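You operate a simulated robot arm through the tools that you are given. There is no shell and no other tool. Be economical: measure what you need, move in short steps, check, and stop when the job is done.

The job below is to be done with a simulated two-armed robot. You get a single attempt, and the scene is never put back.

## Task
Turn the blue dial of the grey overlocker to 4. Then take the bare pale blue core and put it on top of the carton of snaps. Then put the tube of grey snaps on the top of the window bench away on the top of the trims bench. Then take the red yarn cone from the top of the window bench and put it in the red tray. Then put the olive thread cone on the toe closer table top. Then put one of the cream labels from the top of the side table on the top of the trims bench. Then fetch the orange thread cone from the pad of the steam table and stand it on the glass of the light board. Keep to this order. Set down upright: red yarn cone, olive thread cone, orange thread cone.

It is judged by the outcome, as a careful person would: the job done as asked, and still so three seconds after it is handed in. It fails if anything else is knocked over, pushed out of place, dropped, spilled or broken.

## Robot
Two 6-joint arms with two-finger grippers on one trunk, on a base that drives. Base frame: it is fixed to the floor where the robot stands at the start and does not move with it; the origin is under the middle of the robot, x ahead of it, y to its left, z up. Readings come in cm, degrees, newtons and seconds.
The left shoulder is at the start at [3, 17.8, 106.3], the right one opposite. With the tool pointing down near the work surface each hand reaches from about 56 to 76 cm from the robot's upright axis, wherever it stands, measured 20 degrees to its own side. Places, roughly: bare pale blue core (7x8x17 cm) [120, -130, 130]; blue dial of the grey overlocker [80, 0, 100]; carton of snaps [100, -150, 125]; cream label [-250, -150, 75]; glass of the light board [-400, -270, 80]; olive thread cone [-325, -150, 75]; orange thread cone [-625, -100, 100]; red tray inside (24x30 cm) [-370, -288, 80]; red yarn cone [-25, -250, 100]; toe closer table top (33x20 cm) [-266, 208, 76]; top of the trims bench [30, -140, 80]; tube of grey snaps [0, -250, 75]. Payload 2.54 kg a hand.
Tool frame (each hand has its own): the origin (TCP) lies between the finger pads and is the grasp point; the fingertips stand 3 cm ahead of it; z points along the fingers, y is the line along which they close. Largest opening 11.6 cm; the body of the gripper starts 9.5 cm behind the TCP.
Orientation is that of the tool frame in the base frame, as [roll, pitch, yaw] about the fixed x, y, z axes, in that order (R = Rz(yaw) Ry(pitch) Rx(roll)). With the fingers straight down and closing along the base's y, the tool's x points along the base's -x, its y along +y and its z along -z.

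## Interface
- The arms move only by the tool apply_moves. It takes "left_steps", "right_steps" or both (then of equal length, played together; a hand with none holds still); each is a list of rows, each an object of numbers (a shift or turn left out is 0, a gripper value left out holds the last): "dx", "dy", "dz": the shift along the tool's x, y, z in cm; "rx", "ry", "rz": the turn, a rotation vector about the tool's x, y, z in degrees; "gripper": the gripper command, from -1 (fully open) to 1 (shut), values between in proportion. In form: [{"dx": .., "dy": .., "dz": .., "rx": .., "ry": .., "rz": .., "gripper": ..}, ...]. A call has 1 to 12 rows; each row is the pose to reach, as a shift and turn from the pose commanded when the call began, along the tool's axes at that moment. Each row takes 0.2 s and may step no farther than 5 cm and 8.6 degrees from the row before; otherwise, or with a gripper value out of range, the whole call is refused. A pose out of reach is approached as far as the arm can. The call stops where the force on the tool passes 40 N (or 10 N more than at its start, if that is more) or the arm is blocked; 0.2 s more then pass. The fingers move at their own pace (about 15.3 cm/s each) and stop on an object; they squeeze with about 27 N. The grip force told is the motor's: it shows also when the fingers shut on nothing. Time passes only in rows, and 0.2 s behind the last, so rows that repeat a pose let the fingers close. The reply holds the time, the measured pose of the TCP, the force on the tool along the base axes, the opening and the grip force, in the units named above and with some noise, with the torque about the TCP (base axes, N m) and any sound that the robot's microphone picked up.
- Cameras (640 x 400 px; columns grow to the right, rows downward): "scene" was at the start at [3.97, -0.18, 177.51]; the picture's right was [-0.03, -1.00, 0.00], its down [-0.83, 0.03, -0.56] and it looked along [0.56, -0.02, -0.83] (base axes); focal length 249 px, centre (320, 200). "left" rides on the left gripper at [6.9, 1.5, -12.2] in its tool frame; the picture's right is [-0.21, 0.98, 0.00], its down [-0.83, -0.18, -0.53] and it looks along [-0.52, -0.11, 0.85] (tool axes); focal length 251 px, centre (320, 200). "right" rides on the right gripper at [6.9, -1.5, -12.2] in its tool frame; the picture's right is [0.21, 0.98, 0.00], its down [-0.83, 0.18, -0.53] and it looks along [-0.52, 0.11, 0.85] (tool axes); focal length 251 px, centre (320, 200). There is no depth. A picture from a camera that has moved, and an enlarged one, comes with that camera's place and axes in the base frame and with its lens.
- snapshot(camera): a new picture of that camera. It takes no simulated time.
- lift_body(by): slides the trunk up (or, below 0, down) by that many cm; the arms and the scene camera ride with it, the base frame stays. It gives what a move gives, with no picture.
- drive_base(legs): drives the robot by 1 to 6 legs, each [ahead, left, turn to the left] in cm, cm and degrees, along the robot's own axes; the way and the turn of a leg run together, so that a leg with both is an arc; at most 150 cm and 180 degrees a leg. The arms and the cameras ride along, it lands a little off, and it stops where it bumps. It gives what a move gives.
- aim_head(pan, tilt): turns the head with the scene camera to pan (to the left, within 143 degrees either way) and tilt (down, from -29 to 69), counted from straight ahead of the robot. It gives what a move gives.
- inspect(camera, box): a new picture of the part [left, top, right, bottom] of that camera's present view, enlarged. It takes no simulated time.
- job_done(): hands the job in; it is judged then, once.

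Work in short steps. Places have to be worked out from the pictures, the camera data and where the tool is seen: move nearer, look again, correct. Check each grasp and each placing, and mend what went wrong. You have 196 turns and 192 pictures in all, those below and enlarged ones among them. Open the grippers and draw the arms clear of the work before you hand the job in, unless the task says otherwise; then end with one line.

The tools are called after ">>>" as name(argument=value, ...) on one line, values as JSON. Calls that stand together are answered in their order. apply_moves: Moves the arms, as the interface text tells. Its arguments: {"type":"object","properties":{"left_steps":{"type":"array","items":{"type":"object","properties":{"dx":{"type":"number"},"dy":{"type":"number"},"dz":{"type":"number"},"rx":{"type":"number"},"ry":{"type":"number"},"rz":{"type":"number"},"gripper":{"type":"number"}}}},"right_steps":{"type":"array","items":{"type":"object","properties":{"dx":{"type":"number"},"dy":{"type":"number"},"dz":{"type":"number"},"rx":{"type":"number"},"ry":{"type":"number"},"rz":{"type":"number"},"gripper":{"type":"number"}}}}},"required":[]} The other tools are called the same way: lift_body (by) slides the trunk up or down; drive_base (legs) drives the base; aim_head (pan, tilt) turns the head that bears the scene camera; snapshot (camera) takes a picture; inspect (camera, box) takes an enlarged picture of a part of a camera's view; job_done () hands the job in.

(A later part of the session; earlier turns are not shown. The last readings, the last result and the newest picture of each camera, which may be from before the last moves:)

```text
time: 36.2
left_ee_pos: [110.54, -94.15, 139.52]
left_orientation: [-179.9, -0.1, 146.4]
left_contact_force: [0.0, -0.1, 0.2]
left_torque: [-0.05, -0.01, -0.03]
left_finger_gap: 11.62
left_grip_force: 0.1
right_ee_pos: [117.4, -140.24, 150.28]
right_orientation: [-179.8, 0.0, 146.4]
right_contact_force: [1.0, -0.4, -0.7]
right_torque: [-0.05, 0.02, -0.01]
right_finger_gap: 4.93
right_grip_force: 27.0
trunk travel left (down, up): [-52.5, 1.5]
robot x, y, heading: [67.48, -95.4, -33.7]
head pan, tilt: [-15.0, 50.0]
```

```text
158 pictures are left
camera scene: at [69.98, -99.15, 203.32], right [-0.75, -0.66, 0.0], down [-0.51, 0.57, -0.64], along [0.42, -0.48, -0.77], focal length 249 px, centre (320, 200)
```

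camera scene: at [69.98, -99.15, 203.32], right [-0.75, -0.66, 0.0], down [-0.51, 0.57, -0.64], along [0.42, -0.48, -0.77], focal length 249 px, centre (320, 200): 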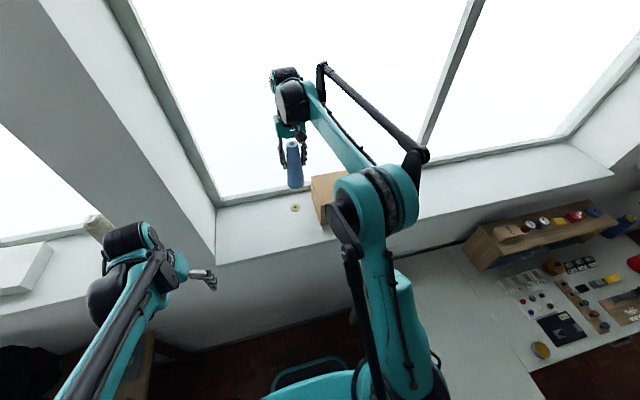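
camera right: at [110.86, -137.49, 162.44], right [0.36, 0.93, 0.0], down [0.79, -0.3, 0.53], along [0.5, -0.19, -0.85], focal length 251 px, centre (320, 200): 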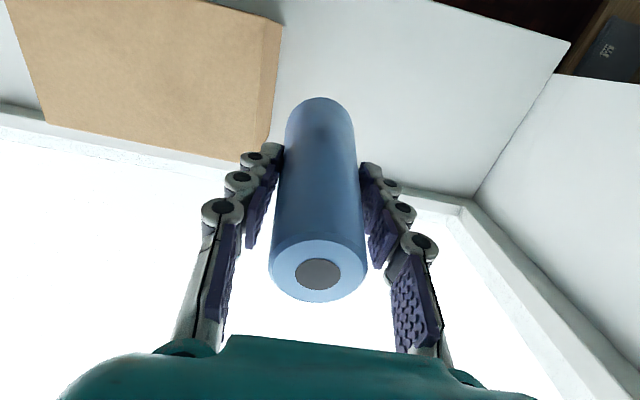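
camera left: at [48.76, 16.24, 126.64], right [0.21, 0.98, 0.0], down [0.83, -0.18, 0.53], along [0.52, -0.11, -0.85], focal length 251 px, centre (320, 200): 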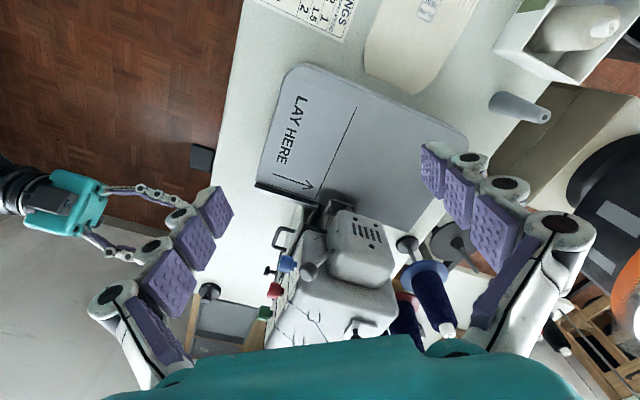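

The carton's top centre recomputes to about (107.3, -156). I move 18.8 cm right and look before lowering.

>>> apply_moves(right_steps=[{"dy": -4}, {"dy": -8}, {"dy": -12}, {"dy": -16}, {"dx": -0.3, "dy": -18.8}, {"dx": -0.3, "dy": -18.8, "dz": 3}, {"dx": -0.3, "dy": -18.8, "dz": 3}])

>>> snapshot(camera="right")

>>> snapshot(camera="scene")

```text
time: 37.8
left_ee_pos: [110.48, -94.39, 139.51]
left_orientation: [-180.0, 0.0, 146.3]
left_contact_force: [0.0, -0.2, -0.7]
left_torque: [0.02, -0.03, 0.02]
left_finger_gap: 11.64
left_grip_force: 0.0
right_ee_pos: [107.35, -156.12, 147.28]
right_orientation: [-179.9, 0.1, 146.5]
right_contact_force: [0.2, -0.1, 0.2]
right_torque: [0.0, -0.03, 0.0]
right_finger_gap: 4.93
right_grip_force: 26.9
trunk travel left (down, up): [-52.5, 1.5]
robot x, y, heading: [67.48, -95.41, -33.3]
head pan, tilt: [-15.0, 50.0]
```

```text
157 pictures are left
camera right: at [100.73, -153.53, 159.44], right [0.36, 0.93, 0.0], down [0.79, -0.3, 0.53], along [0.5, -0.19, -0.85], focal length 251 px, centre (320, 200)
```

right: 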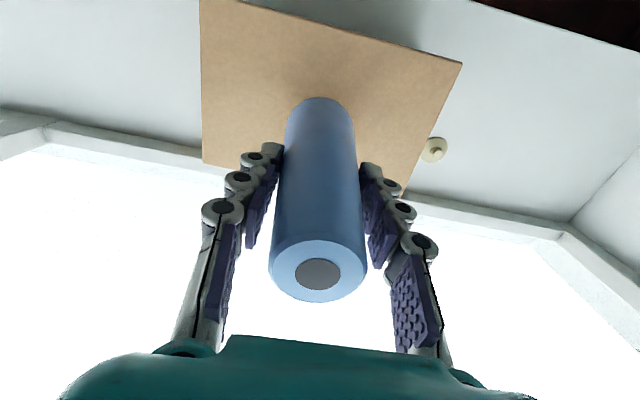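

```text
156 pictures are left
camera scene: at [69.83, -99.47, 203.32], right [-0.75, -0.66, 0.0], down [-0.51, 0.58, -0.64], along [0.42, -0.48, -0.77], focal length 249 px, centre (320, 200)
```

scene: 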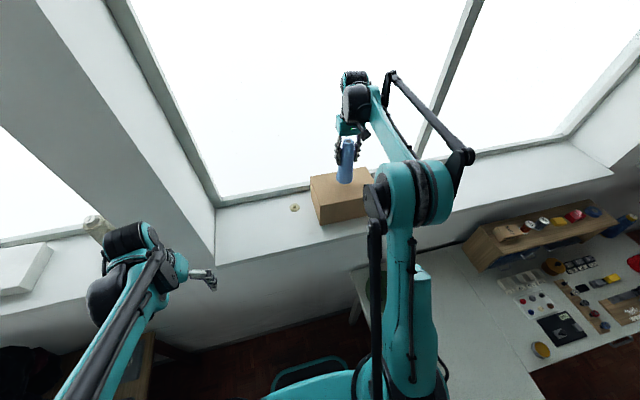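

The core is over the middle of the carton. I lower it slowly to contact.

>>> apply_moves(right_steps=[{"dz": 1}, {"dz": 1.8}, {"dz": 2.2}, {"dz": 2.5}])

```text
time: 38.8
left_ee_pos: [110.38, -94.4, 139.38]
left_orientation: [-180.0, -0.1, 146.4]
left_contact_force: [-0.6, 0.2, 0.6]
left_torque: [-0.02, 0.0, -0.01]
left_finger_gap: 11.6
left_grip_force: 0.0
right_ee_pos: [107.27, -156.32, 144.71]
right_orientation: [-179.9, -0.1, 146.5]
right_contact_force: [-0.2, -0.3, -0.4]
right_torque: [-0.03, -0.02, 0.01]
right_finger_gap: 4.93
right_grip_force: 27.3
trunk travel left (down, up): [-52.5, 1.5]
robot x, y, heading: [67.5, -95.35, -33.6]
head pan, tilt: [-15.0, 50.0]
```

>>> apply_moves(right_steps=[{"dz": 0.2}, {"dz": 0.4}, {"dz": 0.6}])

>>> snapshot(camera="right")

>>> inspect(camera="scene", box=[290, 110, 400, 240])

```text
time: 39.6
left_ee_pos: [110.42, -94.41, 139.51]
left_orientation: [180.0, 0.0, 146.4]
left_contact_force: [0.5, 0.4, -0.9]
left_torque: [0.04, 0.02, 0.01]
left_finger_gap: 11.57
left_grip_force: 0.1
right_ee_pos: [107.27, -156.36, 144.26]
right_orientation: [-179.9, 0.0, 146.6]
right_contact_force: [1.3, -1.2, 2.7]
right_torque: [-0.13, 0.0, 0.02]
right_finger_gap: 4.92
right_grip_force: 26.5
trunk travel left (down, up): [-52.5, 1.5]
robot x, y, heading: [67.22, -95.32, -33.7]
head pan, tilt: [-15.0, 50.0]
```

```text
155 pictures are left
camera right: at [100.6, -153.67, 156.39], right [0.36, 0.93, 0.0], down [0.79, -0.3, 0.53], along [0.5, -0.19, -0.85], focal length 251 px, centre (320, 200)
```

right: 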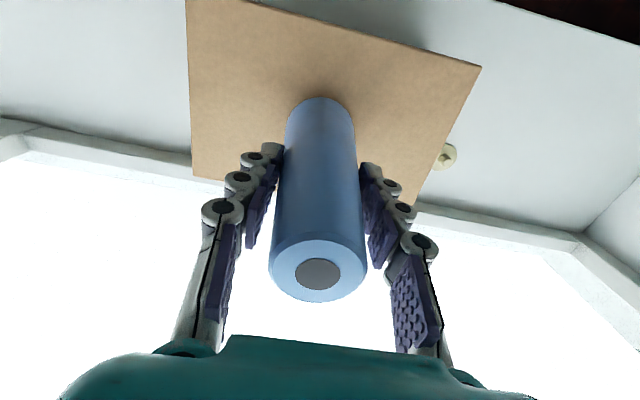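

```text
3.08 times, centred on (345, 175) of scene
camera zoom: at [69.86, -99.48, 203.32], right [-0.75, -0.66, 0.0], down [-0.51, 0.58, -0.64], along [0.42, -0.48, -0.77], focal length 767 px, centre (243, 277)
```

zoom: 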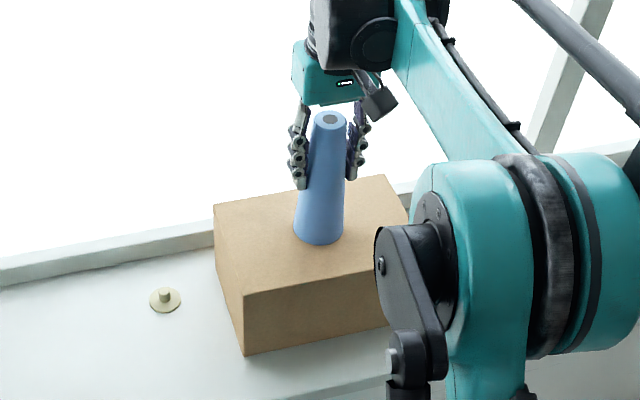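

The contact force shows the core resting on the carton. I open the hand and lift straight off.

>>> apply_moves(right_steps=[{"gripper": 0}, {"gripper": -0.5}, {"gripper": -1}, {"dz": -4}, {"dz": -8}, {"dz": -12}, {"dz": -15}, {"dz": -15}])

>>> snapshot(camera="right")

```text
time: 41.4
left_ee_pos: [110.44, -94.33, 139.43]
left_orientation: [180.0, 0.0, 146.4]
left_contact_force: [-0.5, -0.9, 0.2]
left_torque: [-0.01, -0.01, 0.01]
left_finger_gap: 11.59
left_grip_force: 0.1
right_ee_pos: [107.07, -156.34, 158.95]
right_orientation: [-180.0, 0.0, 146.5]
right_contact_force: [0.1, -1.1, 1.3]
right_torque: [-0.03, -0.01, 0.01]
right_finger_gap: 11.58
right_grip_force: 0.0
trunk travel left (down, up): [-52.5, 1.5]
robot x, y, heading: [66.97, -95.39, -33.6]
head pan, tilt: [-15.0, 50.0]
```

```text
153 pictures are left
camera right: at [100.54, -153.73, 171.2], right [0.36, 0.93, 0.0], down [0.79, -0.3, 0.53], along [0.5, -0.19, -0.85], focal length 251 px, centre (320, 200)
```

right: 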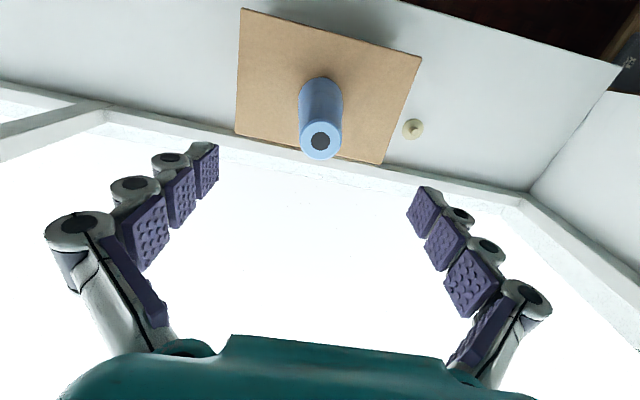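

The core stands on the carton and the hand is clear. I draw the hand back, reverse out of the corridor and survey the benches on the right.

>>> apply_moves(right_steps=[{"dx": 4}, {"dx": 8}, {"dx": 12}, {"dx": 16}, {"dx": 20}, {"dx": 22, "dy": 3}])

>>> drive_base(legs=[[-60, 10, 0]])

>>> aim_head(pan=-65, tilt=35)

>>> snapshot(camera="scene")

```text
time: 42.8
left_ee_pos: [110.49, -94.19, 139.54]
left_orientation: [-180.0, 0.0, 146.3]
left_contact_force: [0.2, 0.4, 0.0]
left_torque: [-0.03, 0.01, 0.02]
left_finger_gap: 11.58
left_grip_force: 0.0
right_ee_pos: [90.6, -141.57, 159.12]
right_orientation: [-179.8, -0.1, 146.4]
right_contact_force: [0.3, 0.0, -0.1]
right_torque: [-0.07, 0.01, 0.02]
right_finger_gap: 11.59
right_grip_force: 0.0
trunk travel left (down, up): [-52.5, 1.5]
robot x, y, heading: [67.05, -95.32, -33.7]
head pan, tilt: [-15.0, 50.0]
```

```text
time: 46.2
left_ee_pos: [66.38, -52.92, 139.46]
left_orientation: [-180.0, 0.0, 146.3]
left_contact_force: [0.8, -0.4, -0.2]
left_torque: [0.02, 0.03, 0.0]
left_finger_gap: 11.57
left_grip_force: 0.0
right_ee_pos: [46.35, -100.33, 159.04]
right_orientation: [-179.9, 0.0, 146.4]
right_contact_force: [-0.4, -0.2, -0.9]
right_torque: [-0.01, 0.02, -0.02]
right_finger_gap: 11.59
right_grip_force: 0.1
trunk travel left (down, up): [-52.5, 1.5]
robot x, y, heading: [23.39, -53.88, -34.0]
head pan, tilt: [-15.0, 50.0]
```

```text
time: 47.4
left_ee_pos: [66.27, -52.98, 139.51]
left_orientation: [-180.0, 0.0, 146.3]
left_contact_force: [0.1, 0.1, 0.2]
left_torque: [0.0, 0.01, 0.02]
left_finger_gap: 11.62
left_grip_force: 0.0
right_ee_pos: [46.29, -100.19, 159.03]
right_orientation: [-179.9, -0.1, 146.4]
right_contact_force: [-0.3, 0.0, -0.2]
right_torque: [0.02, 0.01, -0.02]
right_finger_gap: 11.59
right_grip_force: 0.2
trunk travel left (down, up): [-52.5, 1.5]
robot x, y, heading: [23.4, -53.87, -33.7]
head pan, tilt: [-65.0, 35.0]
```

```text
152 pictures are left
camera scene: at [19.28, -60.91, 205.49], right [-0.99, 0.15, 0.0], down [0.09, 0.57, -0.82], along [-0.12, -0.81, -0.57], focal length 249 px, centre (320, 200)
```

scene: 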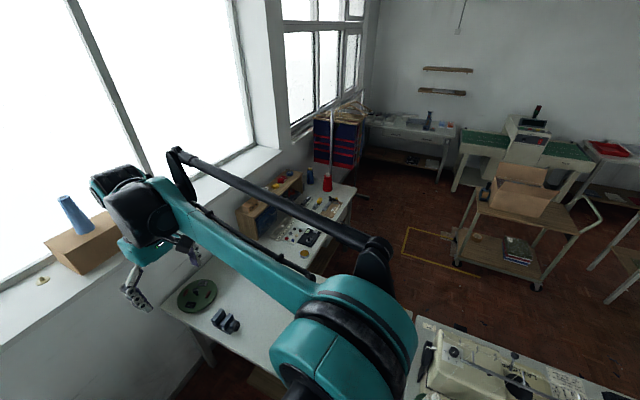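

I zoom on the far bench with the red cone.

>>> inspect(camera="scene", box=[210, 150, 370, 280])

>>> inspect(camera="scene", box=[350, 70, 640, 300])

```text
3.08 times, centred on (290, 215) of scene
camera zoom: at [19.28, -60.91, 205.49], right [-0.99, 0.15, 0.0], down [0.09, 0.57, -0.82], along [-0.12, -0.81, -0.57], focal length 767 px, centre (412, 154)
```

zoom: 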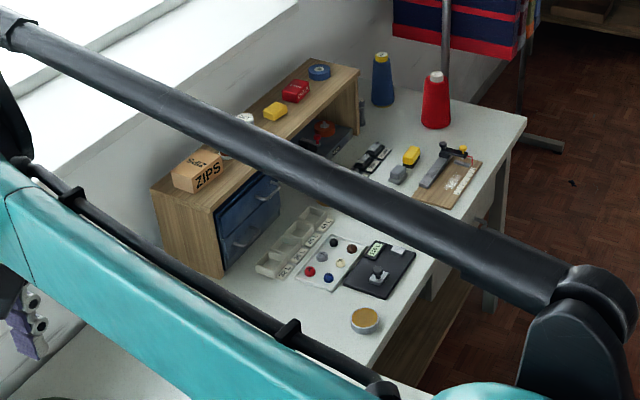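

```text
1.74 times, centred on (495, 185) of scene
camera zoom: at [19.28, -60.91, 205.49], right [-0.99, 0.15, 0.0], down [0.09, 0.57, -0.82], along [-0.12, -0.81, -0.57], focal length 434 px, centre (16, 226)
```

zoom: 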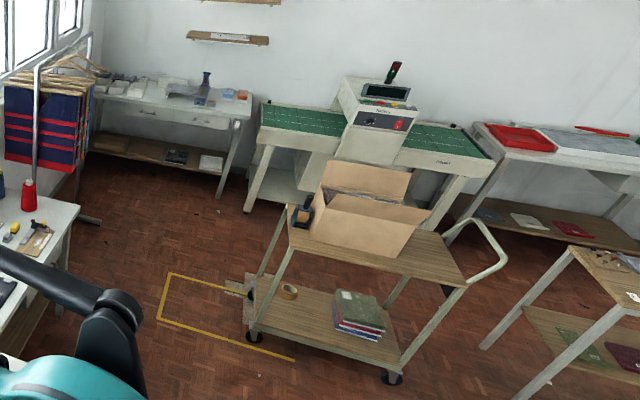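

The grey tube stands at the right end of the wooden hutch, near (4, -265), and the red cone is near (-17, -258). The window bench must be reached from the far side of the trims row, so I look back along the aisle for a route.

>>> aim_head(pan=-120, tilt=35)

>>> snapshot(camera="scene")

>>> aim_head(pan=143, tilt=35)

>>> snapshot(camera="scene")

```text
time: 48.7
left_ee_pos: [66.32, -52.91, 139.46]
left_orientation: [180.0, 0.1, 146.3]
left_contact_force: [0.8, 0.0, 0.2]
left_torque: [0.0, 0.01, 0.04]
left_finger_gap: 11.57
left_grip_force: 0.0
right_ee_pos: [46.29, -100.26, 159.12]
right_orientation: [-179.9, -0.1, 146.4]
right_contact_force: [0.8, 0.5, 0.1]
right_torque: [0.0, 0.0, -0.01]
right_finger_gap: 11.6
right_grip_force: 0.1
trunk travel left (down, up): [-52.5, 1.5]
robot x, y, heading: [23.17, -54.27, -33.7]
head pan, tilt: [-120.0, 35.0]
```

```text
149 pictures are left
camera scene: at [12.7, -56.1, 205.49], right [-0.44, 0.9, 0.0], down [0.51, 0.25, -0.82], along [-0.73, -0.36, -0.57], focal length 249 px, centre (320, 200)
```

scene: 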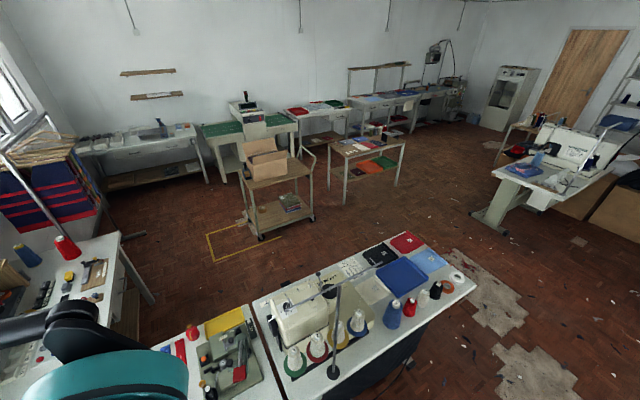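

```text
time: 52.3
left_ee_pos: [66.29, -52.92, 139.48]
left_orientation: [-180.0, 0.1, 146.4]
left_contact_force: [-0.4, 0.4, 0.2]
left_torque: [-0.02, -0.04, 0.0]
left_finger_gap: 11.59
left_grip_force: 0.0
right_ee_pos: [46.34, -100.11, 159.12]
right_orientation: [-179.9, 0.1, 146.4]
right_contact_force: [0.7, 0.3, 0.6]
right_torque: [0.01, 0.01, -0.01]
right_finger_gap: 11.61
right_grip_force: 0.0
trunk travel left (down, up): [-52.5, 1.5]
robot x, y, heading: [23.31, -54.16, -33.6]
head pan, tilt: [143.0, 35.0]
```

```text
148 pictures are left
camera scene: at [17.69, -43.88, 205.49], right [0.94, 0.33, 0.0], down [0.19, -0.54, -0.82], along [-0.27, 0.77, -0.57], focal length 249 px, centre (320, 200)
```

scene: 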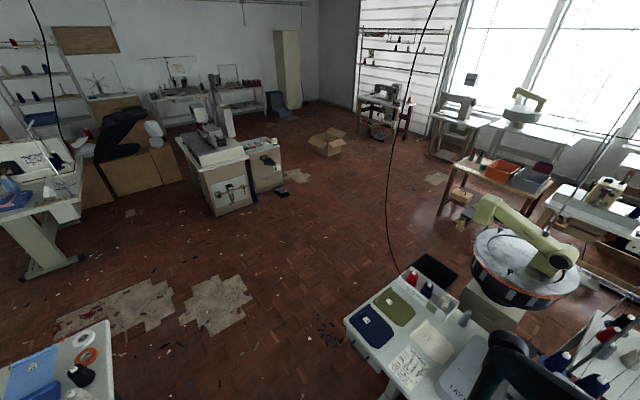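

The row of benches ends near w ≈ -88, where w is distance toward the window wall. The aisle behind it is open. I drive back, around the row's end, and up toward the window bench.

>>> drive_base(legs=[[-95, 0, 0], [-97, 0, 0], [0, -145, 0]])

>>> aim_head(pan=0, tilt=30)

>>> snapshot(camera="scene")

```text
time: 68.8
left_ee_pos: [-175.9, -66.16, 139.5]
left_orientation: [180.0, 0.0, 145.9]
left_contact_force: [-0.6, 0.1, -0.5]
left_torque: [-0.02, 0.0, 0.04]
left_finger_gap: 11.62
left_grip_force: 0.0
right_ee_pos: [-196.29, -113.32, 159.1]
right_orientation: [-179.8, 0.0, 146.0]
right_contact_force: [0.2, 0.1, 0.9]
right_torque: [0.0, 0.04, 0.0]
right_finger_gap: 11.6
right_grip_force: 0.0
trunk travel left (down, up): [-52.5, 1.5]
robot x, y, heading: [-218.81, -66.62, -34.2]
head pan, tilt: [143.0, 35.0]
```

```text
time: 71.1
left_ee_pos: [-175.95, -66.14, 139.4]
left_orientation: [179.9, -0.1, 145.9]
left_contact_force: [-0.2, 0.4, 0.0]
left_torque: [0.0, 0.01, 0.01]
left_finger_gap: 11.6
left_grip_force: 0.1
right_ee_pos: [-196.22, -113.36, 159.06]
right_orientation: [-179.9, 0.0, 146.0]
right_contact_force: [-0.4, -0.1, -0.8]
right_torque: [0.03, 0.0, -0.01]
right_finger_gap: 11.6
right_grip_force: 0.2
trunk travel left (down, up): [-52.5, 1.5]
robot x, y, heading: [-218.99, -67.01, -33.9]
head pan, tilt: [0.0, 30.0]
```

```text
147 pictures are left
camera scene: at [-214.13, -70.12, 206.27], right [-0.56, -0.83, 0.0], down [-0.41, 0.28, -0.87], along [0.72, -0.49, -0.5], focal length 249 px, centre (320, 200)
```

scene: 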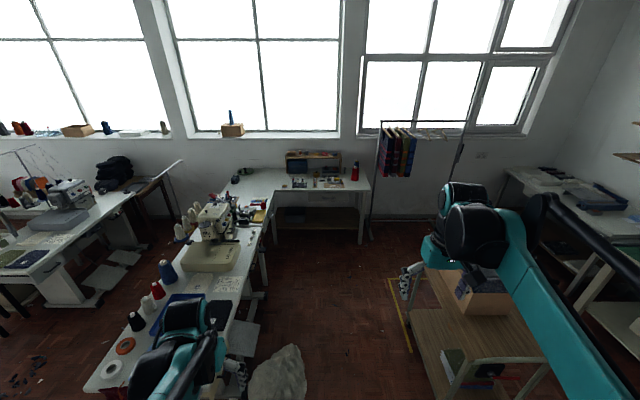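

The path ahead to the window bench is clear. I drive 150 ahead, then right 28 and on, keeping short of the bench.

>>> drive_base(legs=[[150, 0, 0.4], [35, -30, 0]])

>>> aim_head(pan=-5, tilt=45)

>>> snapshot(camera="scene")

```text
time: 80.9
left_ee_pos: [-40.0, -194.54, 139.42]
left_orientation: [179.9, -0.1, 146.0]
left_contact_force: [0.2, 0.4, -0.1]
left_torque: [0.02, -0.01, -0.02]
left_finger_gap: 11.6
left_grip_force: 0.1
right_ee_pos: [-60.23, -241.76, 159.08]
right_orientation: [-180.0, -0.1, 146.1]
right_contact_force: [-0.3, 0.7, 0.0]
right_torque: [-0.03, -0.01, -0.01]
right_finger_gap: 11.62
right_grip_force: 0.1
trunk travel left (down, up): [-52.5, 1.5]
robot x, y, heading: [-83.05, -195.55, -33.9]
head pan, tilt: [0.0, 30.0]
```

```text
time: 81.7
left_ee_pos: [-40.04, -194.83, 139.43]
left_orientation: [-179.9, 0.0, 146.1]
left_contact_force: [0.2, 0.9, 0.4]
left_torque: [0.04, 0.0, 0.0]
left_finger_gap: 11.6
left_grip_force: 0.1
right_ee_pos: [-60.14, -241.96, 159.03]
right_orientation: [-179.8, -0.1, 146.1]
right_contact_force: [0.2, -0.2, 0.3]
right_torque: [0.03, -0.02, -0.01]
right_finger_gap: 11.58
right_grip_force: 0.0
trunk travel left (down, up): [-52.5, 1.5]
robot x, y, heading: [-83.2, -195.71, -33.9]
head pan, tilt: [-5.0, 45.0]
```

```text
146 pictures are left
camera scene: at [-79.39, -198.96, 204.01], right [-0.63, -0.78, 0.0], down [-0.55, 0.45, -0.71], along [0.55, -0.44, -0.71], focal length 249 px, centre (320, 200)
```

scene: 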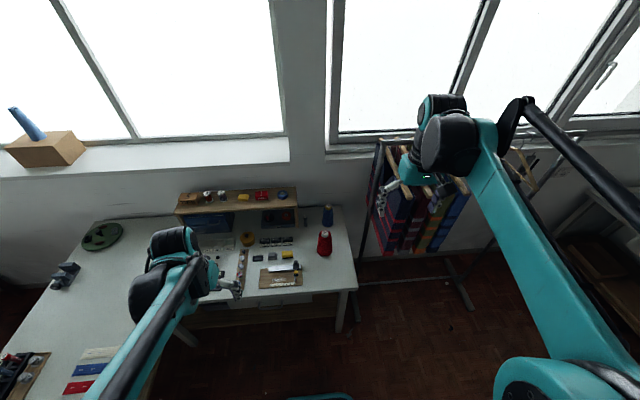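

The robot is squarely facing the window bench. I zoom in on the tube and cone.

>>> inspect(camera="scene", box=[170, 170, 370, 310])

>>> inspect(camera="scene", box=[290, 185, 360, 265])

```text
2.86 times, centred on (270, 240) of scene
camera zoom: at [-79.39, -198.96, 204.01], right [-0.63, -0.78, 0.0], down [-0.55, 0.45, -0.71], along [0.55, -0.44, -0.71], focal length 712 px, centre (463, 86)
```

zoom: 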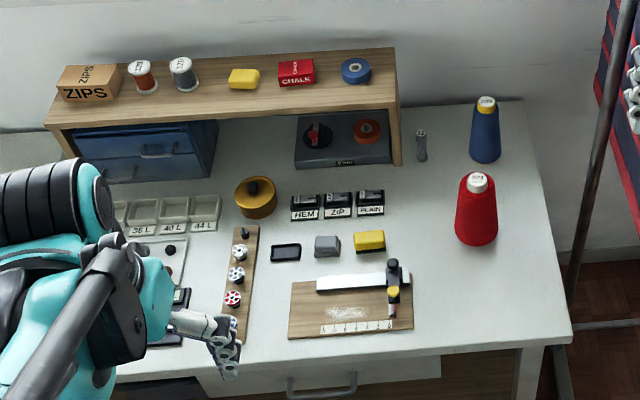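

```text
5.00 times, centred on (325, 225) of scene
camera zoom: at [-79.39, -198.96, 204.01], right [-0.63, -0.78, 0.0], down [-0.55, 0.45, -0.71], along [0.55, -0.44, -0.71], focal length 1247 px, centre (295, 75)
```

zoom: 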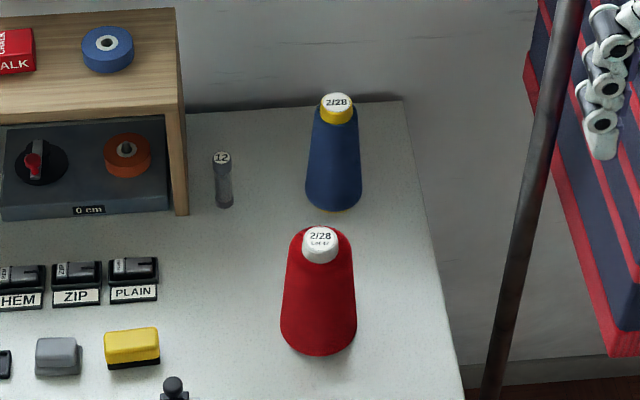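

The tube, labelled 12, stands on the bench at about (5, -255), close to the hutch's end panel. I will grip it with the fingers closing fore and aft. I lower the trunk, rotate the right hand by -90° and move so the tube sits at right-arm reach.

>>> lift_body(by=-23)

>>> apply_moves(right_steps=[{"rz": -8.3}, {"rz": -16.6}, {"rz": -24.9}, {"rz": -33.2}, {"rz": -41.5}, {"rz": -49.8}, {"rz": -58}, {"rz": -66.3}, {"rz": -74.6}, {"rz": -82.8}, {"rz": -90}, {"rz": -90, "gripper": -0.1}])

>>> drive_base(legs=[[0, 18, 0], [30, 0, 0.4]])

>>> aim_head(pan=-15, tilt=50)

>>> snapshot(camera="scene")

>>> snapshot(camera="right")

```text
time: 84.1
left_ee_pos: [-40.08, -194.74, 116.59]
left_orientation: [180.0, -0.1, 146.0]
left_contact_force: [-0.9, 1.0, 0.5]
left_torque: [0.04, 0.01, -0.03]
left_finger_gap: 11.61
left_grip_force: 0.1
right_ee_pos: [-60.27, -242.09, 136.03]
right_orientation: [-179.9, -0.1, 146.1]
right_contact_force: [-0.6, 0.9, -0.5]
right_torque: [-0.04, 0.02, 0.03]
right_finger_gap: 11.6
right_grip_force: 0.1
trunk travel left (down, up): [-29.5, 24.5]
robot x, y, heading: [-82.78, -195.31, -34.0]
head pan, tilt: [-5.0, 45.0]
```

```text
time: 86.7
left_ee_pos: [-40.01, -194.66, 116.49]
left_orientation: [-179.9, 0.0, 146.0]
left_contact_force: [-0.2, -0.4, 0.4]
left_torque: [-0.04, 0.04, -0.02]
left_finger_gap: 11.58
left_grip_force: 0.0
right_ee_pos: [-60.38, -241.84, 135.98]
right_orientation: [180.0, -0.2, -123.8]
right_contact_force: [-0.1, 0.1, -1.5]
right_torque: [0.01, -0.03, -0.01]
right_finger_gap: 6.35
right_grip_force: 0.1
trunk travel left (down, up): [-29.5, 24.5]
robot x, y, heading: [-83.08, -195.25, -33.9]
head pan, tilt: [-5.0, 45.0]
```

```text
time: 89.9
left_ee_pos: [-4.84, -196.44, 116.51]
left_orientation: [-180.0, 0.0, 145.9]
left_contact_force: [0.4, 0.4, -0.2]
left_torque: [0.0, 0.02, 0.0]
left_finger_gap: 11.56
left_grip_force: 0.0
right_ee_pos: [-25.22, -243.78, 135.98]
right_orientation: [179.9, -0.1, -123.9]
right_contact_force: [0.4, 0.3, -0.1]
right_torque: [0.0, 0.01, -0.01]
right_finger_gap: 6.38
right_grip_force: 0.1
trunk travel left (down, up): [-29.5, 24.5]
robot x, y, heading: [-47.62, -196.98, -34.1]
head pan, tilt: [-5.0, 45.0]
```

```text
time: 90.6
left_ee_pos: [-4.93, -196.55, 116.34]
left_orientation: [-179.9, 0.0, 146.0]
left_contact_force: [-0.7, 0.2, -0.6]
left_torque: [-0.03, -0.03, 0.0]
left_finger_gap: 11.61
left_grip_force: 0.1
right_ee_pos: [-25.15, -243.76, 136.1]
right_orientation: [-180.0, -0.1, -123.8]
right_contact_force: [0.6, -0.8, -0.1]
right_torque: [0.0, 0.02, 0.05]
right_finger_gap: 6.4
right_grip_force: 0.1
trunk travel left (down, up): [-29.5, 24.5]
robot x, y, heading: [-47.72, -197.48, -33.9]
head pan, tilt: [-15.0, 50.0]
```

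```text
143 pictures are left
camera scene: at [-45.56, -201.32, 180.32], right [-0.75, -0.66, 0.0], down [-0.5, 0.58, -0.64], along [0.42, -0.49, -0.77], focal length 249 px, centre (320, 200)
```

scene: 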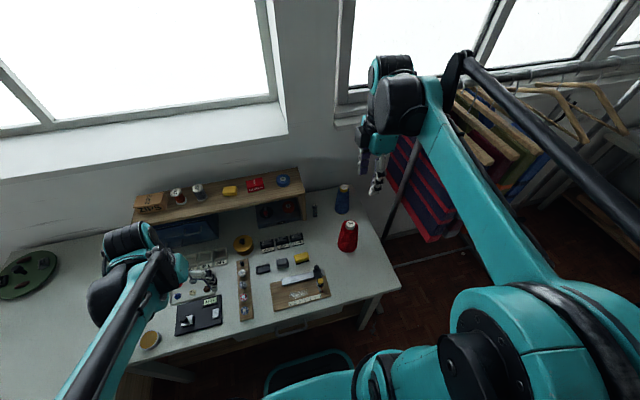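

```text
142 pictures are left
camera right: at [-27.74, -250.21, 148.27], right [-0.93, 0.37, 0.0], down [0.31, 0.79, 0.53], along [0.19, 0.5, -0.85], focal length 251 px, centre (320, 200)
```

right: 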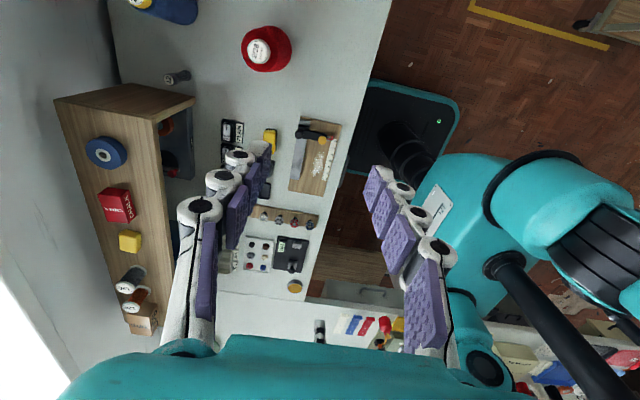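

In this view the tube seems to lie flat, pointing toward the wall. I zoom in to be sure.

>>> inspect(camera="right", box=[130, 0, 310, 130])

>>> inspect(camera="scene", box=[270, 170, 370, 260])

```text
3.08 times, centred on (220, 65) of right
camera zoom: at [-27.74, -250.21, 148.27], right [-0.93, 0.37, 0.0], down [0.31, 0.79, 0.53], along [0.19, 0.5, -0.85], focal length 774 px, centre (628, 615)
```

zoom: 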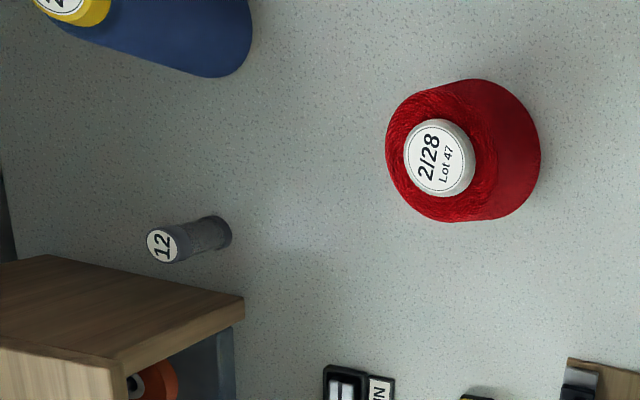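

```text
4.44 times, centred on (320, 215) of scene
camera zoom: at [-45.56, -201.32, 180.32], right [-0.75, -0.66, 0.0], down [-0.5, 0.58, -0.64], along [0.42, -0.49, -0.77], focal length 1108 px, centre (320, 133)
```

zoom: 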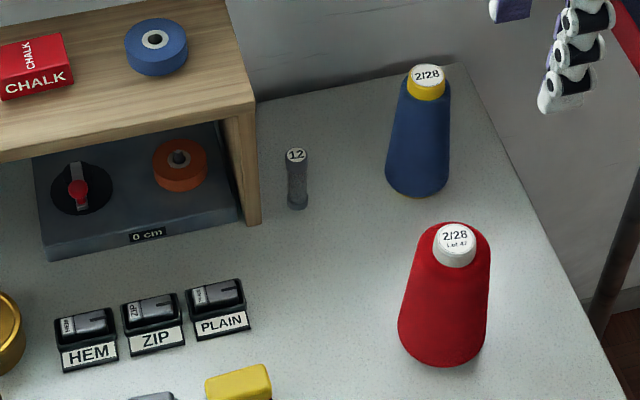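

Allowing for perspective, the tube stands upright at (5.5, -255.7). It is 2.2 cm thick, with z about 79 to 87. The red cone is at (-16.8, -253). I edge 5 cm forward and bring the hand over the tube.

>>> drive_base(legs=[[5, 0, 0]])

>>> apply_moves(right_steps=[{"dx": -1, "dy": -4}, {"dx": -2, "dy": -8}, {"dx": -3, "dy": -12}, {"dx": -4, "dy": -16}, {"dx": -5, "dy": -20}, {"dx": -6, "dy": -24}, {"dx": -7.3, "dy": -27}, {"dx": -7.3, "dy": -27, "dz": 4}, {"dx": -7.3, "dy": -27, "dz": 8}, {"dx": -7.3, "dy": -27, "dz": 12}, {"dx": -7.3, "dy": -27, "dz": 16}, {"dx": -7.3, "dy": -27, "dz": 20}])

>>> snapshot(camera="right")

>>> snapshot(camera="scene")

```text
time: 91.5
left_ee_pos: [-0.76, -199.3, 116.53]
left_orientation: [-179.9, 0.1, 146.0]
left_contact_force: [0.3, 0.0, 0.6]
left_torque: [0.03, 0.07, 0.0]
left_finger_gap: 11.58
left_grip_force: 0.0
right_ee_pos: [-21.02, -246.46, 136.08]
right_orientation: [179.9, -0.1, -123.9]
right_contact_force: [1.3, 0.0, -0.1]
right_torque: [0.04, 0.03, -0.04]
right_finger_gap: 6.37
right_grip_force: 0.1
trunk travel left (down, up): [-29.5, 24.5]
robot x, y, heading: [-44.08, -200.23, -33.7]
head pan, tilt: [-15.0, 50.0]
```

```text
time: 94.1
left_ee_pos: [-0.88, -199.26, 116.46]
left_orientation: [180.0, 0.0, 146.0]
left_contact_force: [-0.6, -0.1, -0.7]
left_torque: [0.02, -0.02, 0.02]
left_finger_gap: 11.59
left_grip_force: 0.1
right_ee_pos: [5.0, -255.6, 115.81]
right_orientation: [179.9, 0.0, -123.9]
right_contact_force: [0.8, -0.3, -0.2]
right_torque: [-0.02, -0.02, 0.0]
right_finger_gap: 6.37
right_grip_force: 0.0
right hand out of reach, approached as far as the arm can: row 7
trunk travel left (down, up): [-29.5, 24.5]
robot x, y, heading: [-44.13, -199.97, -34.0]
head pan, tilt: [-15.0, 50.0]
```

```text
139 pictures are left
camera right: at [2.59, -262.13, 128.09], right [-0.93, 0.37, 0.0], down [0.31, 0.79, 0.53], along [0.19, 0.5, -0.85], focal length 251 px, centre (320, 200)
```

right: 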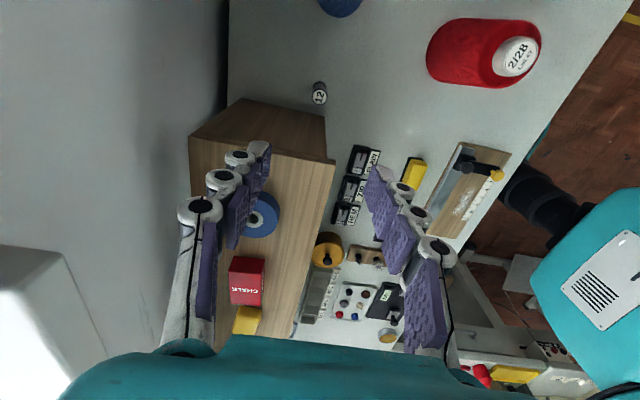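

```text
138 pictures are left
camera scene: at [-41.43, -204.16, 180.31], right [-0.76, -0.66, 0.0], down [-0.5, 0.58, -0.64], along [0.42, -0.49, -0.77], focal length 249 px, centre (320, 200)
```

scene: 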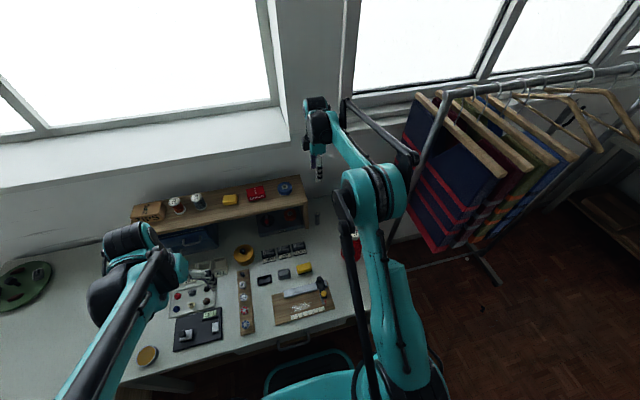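

The hand is directly over the tube. The hutch top edge is only about 3 cm to the left, so I lean the hand 10° away from it while descending, and pause above.

>>> apply_moves(right_steps=[{"dz": 4, "ry": -5}, {"dz": 8, "ry": -10}, {"dz": 12, "ry": -10}, {"dz": 16, "ry": -10}, {"dz": 20, "ry": -10}, {"dz": 20, "ry": -10}])

>>> snapshot(camera="right")

>>> inspect(camera="scene", box=[240, 80, 440, 280])

```text
time: 95.5
left_ee_pos: [-0.9, -199.19, 116.43]
left_orientation: [179.9, 0.0, 146.0]
left_contact_force: [-0.7, 0.0, -0.7]
left_torque: [0.0, -0.01, -0.01]
left_finger_gap: 11.63
left_grip_force: 0.0
right_ee_pos: [5.43, -255.63, 96.21]
right_orientation: [-179.9, 9.9, -124.0]
right_contact_force: [-0.3, -0.7, -0.7]
right_torque: [-0.02, -0.02, 0.0]
right_finger_gap: 6.36
right_grip_force: 0.1
trunk travel left (down, up): [-29.5, 24.5]
robot x, y, heading: [-43.56, -200.37, -34.2]
head pan, tilt: [-15.0, 50.0]
```

```text
137 pictures are left
camera right: at [1.81, -263.77, 106.89], right [-0.93, 0.37, -0.04], down [0.25, 0.7, 0.67], along [0.27, 0.61, -0.74], focal length 251 px, centre (320, 200)
```

right: 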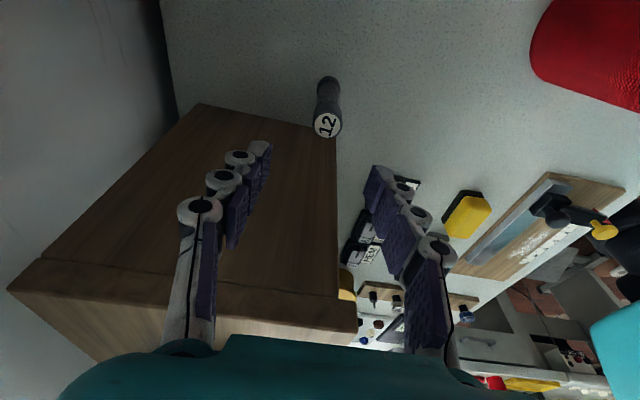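

```text
2.00 times, centred on (340, 180) of scene
camera zoom: at [-41.52, -204.05, 180.32], right [-0.76, -0.66, 0.0], down [-0.5, 0.58, -0.64], along [0.42, -0.49, -0.77], focal length 499 px, centre (280, 240)
```

zoom: 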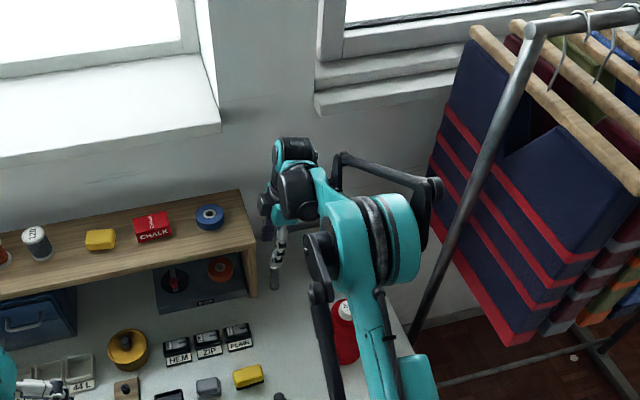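

The hutch end panel stands about 3.8 cm to the left and rises to z ≈ 99, so the leaned hand clears it. I descend the remaining 10 cm and grip.

>>> apply_moves(right_steps=[{"dx": 0.5, "dz": 3.3}, {"dx": 1.0, "dz": 6.6}, {"dx": 1.5, "dz": 9}, {"dx": 1.6, "dz": 10}, {"dx": 1.6, "dz": 10, "gripper": 0.5}, {"dx": 1.6, "dz": 10, "gripper": 1}, {"dx": 1.6, "dz": 10, "gripper": 1}])

>>> snapshot(camera="right")

```text
time: 97.1
left_ee_pos: [-0.64, -199.32, 116.33]
left_orientation: [-180.0, 0.0, 146.0]
left_contact_force: [0.2, -0.3, -0.6]
left_torque: [0.01, 0.02, -0.01]
left_finger_gap: 11.58
left_grip_force: 0.0
right_ee_pos: [5.48, -255.38, 85.84]
right_orientation: [179.9, 9.9, -123.9]
right_contact_force: [0.1, 1.2, 0.0]
right_torque: [0.0, -0.03, 0.01]
right_finger_gap: 2.24
right_grip_force: 27.2
trunk travel left (down, up): [-29.5, 24.5]
robot x, y, heading: [-44.14, -200.07, -34.1]
head pan, tilt: [-15.0, 50.0]
```

```text
135 pictures are left
camera right: at [1.8, -263.58, 96.66], right [-0.93, 0.37, -0.04], down [0.25, 0.7, 0.67], along [0.27, 0.61, -0.74], focal length 251 px, centre (320, 200)
```

right: 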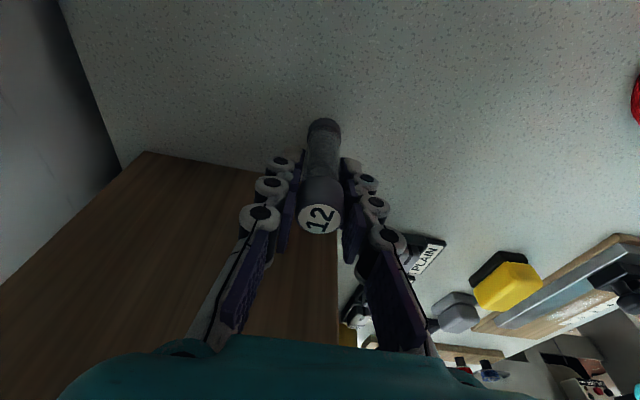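

The tube is gripped with a 2.24 cm gap. I lift it straight up, clear of the hutch, then draw it back.

>>> apply_moves(right_steps=[{"dx": -0.7, "dz": -4}, {"dx": -1.4, "dz": -8}, {"dx": -2.1, "dz": -12}, {"dx": -2.8, "dz": -16}, {"dx": -3.5, "dz": -20}, {"dx": -4.2, "dz": -24}, {"dx": -4.9, "dz": -28}, {"dx": -5.8, "dz": -33}, {"dx": -5.8, "dz": -33, "dy": 5}, {"dx": -5.8, "dz": -33, "dy": 10}, {"dx": -5.8, "dz": -33, "dy": 15}, {"dx": -5.8, "dz": -33, "dy": 20}])

>>> aim_head(pan=50, tilt=45)

>>> snapshot(camera="scene")

>>> snapshot(camera="right")

```text
refused: row 8 steps farther than a row can; nothing moved
```

```text
time: 98.5
left_ee_pos: [-0.77, -199.21, 116.42]
left_orientation: [-179.9, -0.1, 146.0]
left_contact_force: [0.7, 0.4, 0.5]
left_torque: [-0.02, 0.01, -0.03]
left_finger_gap: 11.58
left_grip_force: 0.1
right_ee_pos: [5.48, -255.36, 85.77]
right_orientation: [179.9, 9.9, -123.9]
right_contact_force: [0.0, -0.6, 0.3]
right_torque: [0.01, 0.02, -0.01]
right_finger_gap: 2.27
right_grip_force: 26.7
trunk travel left (down, up): [-29.5, 24.5]
robot x, y, heading: [-43.43, -199.91, -34.0]
head pan, tilt: [50.0, 45.0]
```

```text
134 pictures are left
camera scene: at [-38.67, -196.07, 181.01], right [0.27, -0.96, 0.0], down [-0.68, -0.19, -0.71], along [0.68, 0.19, -0.71], focal length 249 px, centre (320, 200)
```

scene: 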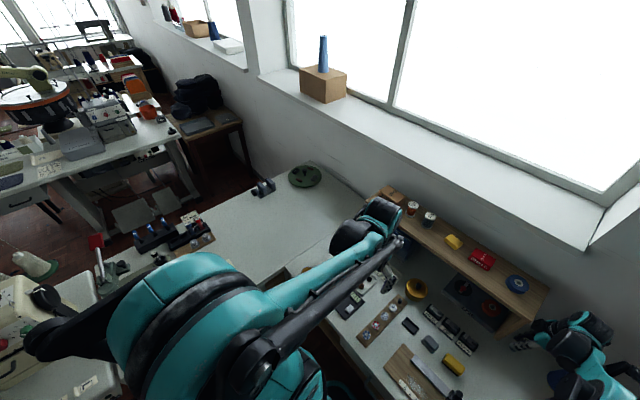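

```text
133 pictures are left
camera right: at [1.81, -263.58, 96.66], right [-0.93, 0.37, -0.04], down [0.25, 0.7, 0.67], along [0.27, 0.61, -0.74], focal length 251 px, centre (320, 200)
```

right: 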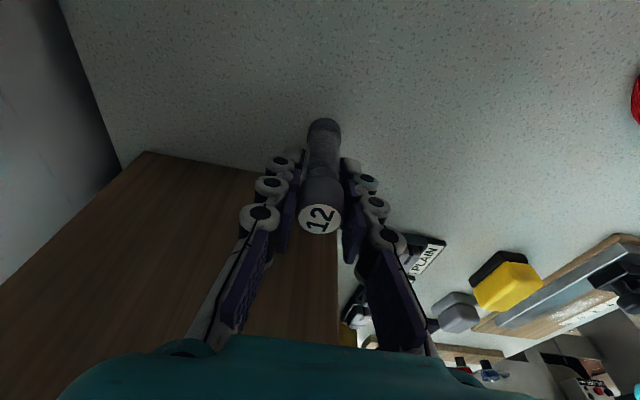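

The last move was refused because one row stepped too far. I redo it with smaller steps. The open middle of the trims bench is near (30, -145).

>>> apply_moves(right_steps=[{"dx": -0.7, "dz": -4}, {"dx": -1.4, "dz": -8}, {"dx": -2.1, "dz": -12}, {"dx": -2.8, "dz": -16}, {"dx": -3.5, "dz": -20}, {"dx": -4.2, "dz": -24}, {"dx": -4.9, "dz": -28}, {"dx": -5.6, "dz": -32}, {"dx": -5.6, "dz": -32, "dy": 5}, {"dx": -5.6, "dz": -32, "dy": 10}, {"dx": -5.6, "dz": -32, "dy": 15}, {"dx": -5.6, "dz": -32, "dy": 20}])

>>> drive_base(legs=[[-15, 0, 0]])

>>> aim_head(pan=60, tilt=45)

>>> snapshot(camera="scene")

```text
time: 101.1
left_ee_pos: [-1.01, -199.22, 116.52]
left_orientation: [-180.0, 0.1, 146.1]
left_contact_force: [-0.3, 0.2, 0.8]
left_torque: [0.01, 0.01, -0.02]
left_finger_gap: 11.6
left_grip_force: 0.0
right_ee_pos: [-11.2, -244.03, 118.4]
right_orientation: [-179.9, 9.9, -123.9]
right_contact_force: [-0.7, 0.2, -0.6]
right_torque: [0.0, -0.06, 0.03]
right_finger_gap: 2.24
right_grip_force: 27.2
trunk travel left (down, up): [-29.5, 24.5]
robot x, y, heading: [-43.61, -200.26, -34.1]
head pan, tilt: [50.0, 45.0]
```

```text
time: 102.4
left_ee_pos: [-13.15, -190.96, 116.45]
left_orientation: [-180.0, 0.1, 145.9]
left_contact_force: [-0.4, 0.8, -0.6]
left_torque: [-0.05, -0.01, 0.01]
left_finger_gap: 11.6
left_grip_force: 0.1
right_ee_pos: [-23.39, -235.77, 118.28]
right_orientation: [-180.0, 9.9, -124.0]
right_contact_force: [-0.3, -0.5, -0.7]
right_torque: [-0.01, -0.02, 0.0]
right_finger_gap: 2.26
right_grip_force: 26.9
trunk travel left (down, up): [-29.5, 24.5]
robot x, y, heading: [-56.25, -191.79, -34.3]
head pan, tilt: [50.0, 45.0]
```

```text
time: 103.1
left_ee_pos: [-13.09, -191.13, 116.44]
left_orientation: [-180.0, 0.0, 145.9]
left_contact_force: [0.4, -0.5, 0.0]
left_torque: [0.02, -0.03, -0.01]
left_finger_gap: 11.59
left_grip_force: 0.1
right_ee_pos: [-23.2, -235.98, 118.33]
right_orientation: [180.0, 9.8, -124.1]
right_contact_force: [-0.4, -0.1, -0.6]
right_torque: [0.0, 0.0, 0.0]
right_finger_gap: 2.21
right_grip_force: 27.6
trunk travel left (down, up): [-29.5, 24.5]
robot x, y, heading: [-56.45, -191.52, -34.1]
head pan, tilt: [60.0, 45.0]
```

```text
132 pictures are left
camera scene: at [-51.39, -186.48, 181.01], right [0.44, -0.9, 0.0], down [-0.64, -0.31, -0.71], along [0.64, 0.31, -0.71], focal length 249 px, centre (320, 200)
```

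scene: 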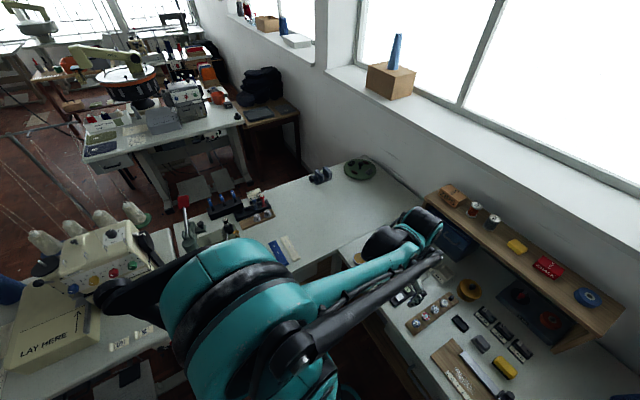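

The open patch of the trims bench around (24, -142) is clear. I turn left 90° to face it and move up.

>>> drive_base(legs=[[0, 0, 90], [19, -10, 0]])

>>> aim_head(pan=-20, tilt=50)

>>> snapshot(camera="scene")

>>> snapshot(camera="right")

```text
time: 108.7
left_ee_pos: [-37.64, -137.98, 116.42]
left_orientation: [179.9, 0.0, -124.1]
left_contact_force: [0.3, -0.1, 1.2]
left_torque: [-0.01, 0.02, -0.03]
left_finger_gap: 11.6
left_grip_force: 0.0
right_ee_pos: [7.24, -148.18, 118.35]
right_orientation: [180.0, 9.9, -34.0]
right_contact_force: [-0.1, -0.6, -0.6]
right_torque: [-0.02, 0.02, 0.01]
right_finger_gap: 2.24
right_grip_force: 27.0
trunk travel left (down, up): [-29.5, 24.5]
robot x, y, heading: [-37.1, -181.24, 56.0]
head pan, tilt: [60.0, 45.0]
```

```text
time: 110.2
left_ee_pos: [-37.77, -138.05, 116.44]
left_orientation: [179.9, 0.0, -124.1]
left_contact_force: [0.5, 0.0, 1.1]
left_torque: [0.0, 0.02, -0.02]
left_finger_gap: 11.58
left_grip_force: 0.0
right_ee_pos: [7.29, -148.21, 118.37]
right_orientation: [180.0, 9.9, -34.0]
right_contact_force: [-0.8, 0.4, -2.2]
right_torque: [0.04, -0.01, 0.0]
right_finger_gap: 2.22
right_grip_force: 26.9
trunk travel left (down, up): [-29.5, 24.5]
robot x, y, heading: [-37.16, -181.28, 55.7]
head pan, tilt: [-20.0, 50.0]
```

```text
131 pictures are left
camera scene: at [-32.52, -178.98, 180.32], right [0.59, -0.81, 0.0], down [-0.62, -0.45, -0.64], along [0.52, 0.38, -0.77], focal length 249 px, centre (320, 200)
```

scene: 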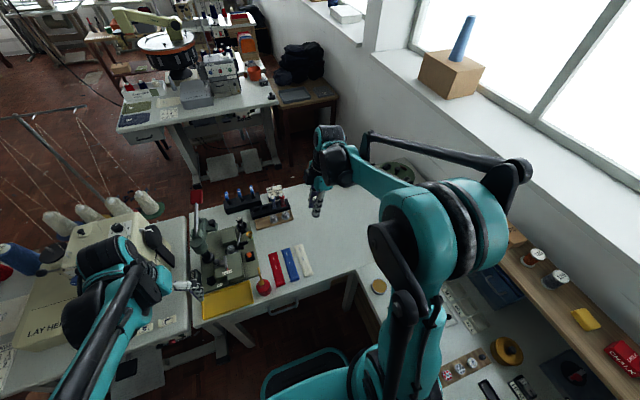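

```text
130 pictures are left
camera right: at [15.47, -151.83, 129.14], right [-0.37, -0.93, -0.04], down [-0.7, 0.25, 0.67], along [-0.61, 0.27, -0.74], focal length 251 px, centre (320, 200)
```

right: 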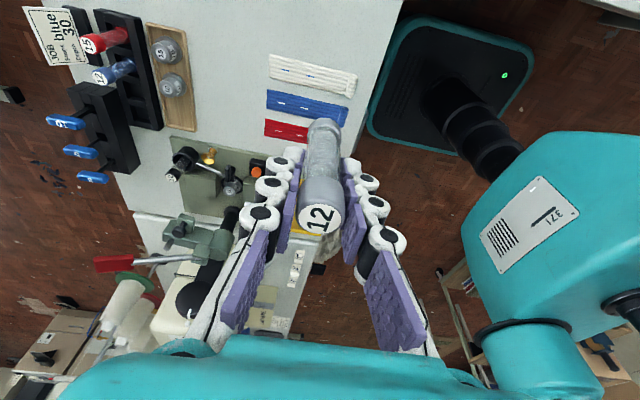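

The hand needs 14 cm forward and 8 cm right to be over the open patch. I move there while lowering 20 cm.

>>> apply_moves(right_steps=[{"dx": 1.33, "dy": -2.37, "dz": -0.23}, {"dx": 2.66, "dy": -4.73, "dz": -0.47}, {"dx": 5.3, "dy": -9.4, "dz": -0.9}, {"dx": 8, "dy": -14.2, "dz": -1.4}, {"dx": 8.7, "dy": -14.2, "dz": 2.5}, {"dx": 9.4, "dy": -14.2, "dz": 6.5}, {"dx": 10.1, "dy": -14.2, "dz": 10.4}, {"dx": 10.8, "dy": -14.2, "dz": 14.4}, {"dx": 11.5, "dy": -14.2, "dz": 18.3}, {"dx": 11.5, "dy": -14.2, "dz": 18.3}])

>>> snapshot(camera="right")

>>> snapshot(camera="scene")

```text
refused: row 3 steps farther than a row can; nothing moved
```

```text
129 pictures are left
camera right: at [15.47, -151.83, 129.14], right [-0.37, -0.93, -0.04], down [-0.7, 0.25, 0.67], along [-0.61, 0.27, -0.74], focal length 251 px, centre (320, 200)
```

right: 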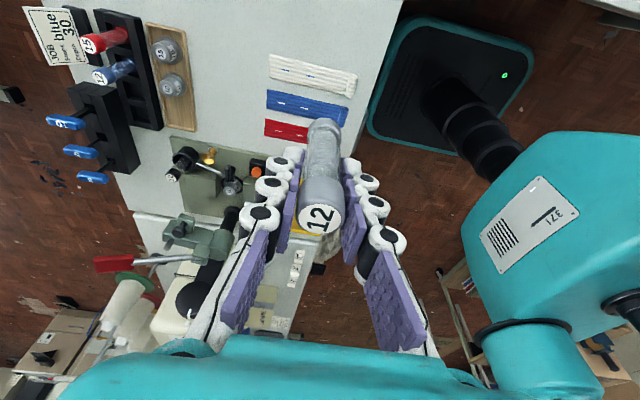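

```text
128 pictures are left
camera scene: at [-32.52, -178.98, 180.32], right [0.59, -0.81, 0.0], down [-0.62, -0.45, -0.64], along [0.52, 0.38, -0.77], focal length 249 px, centre (320, 200)
```

scene: 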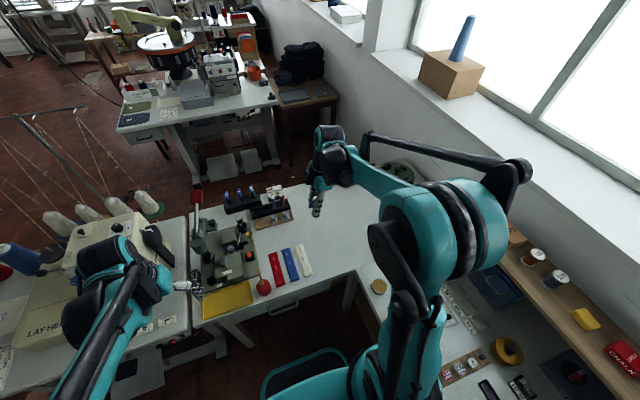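

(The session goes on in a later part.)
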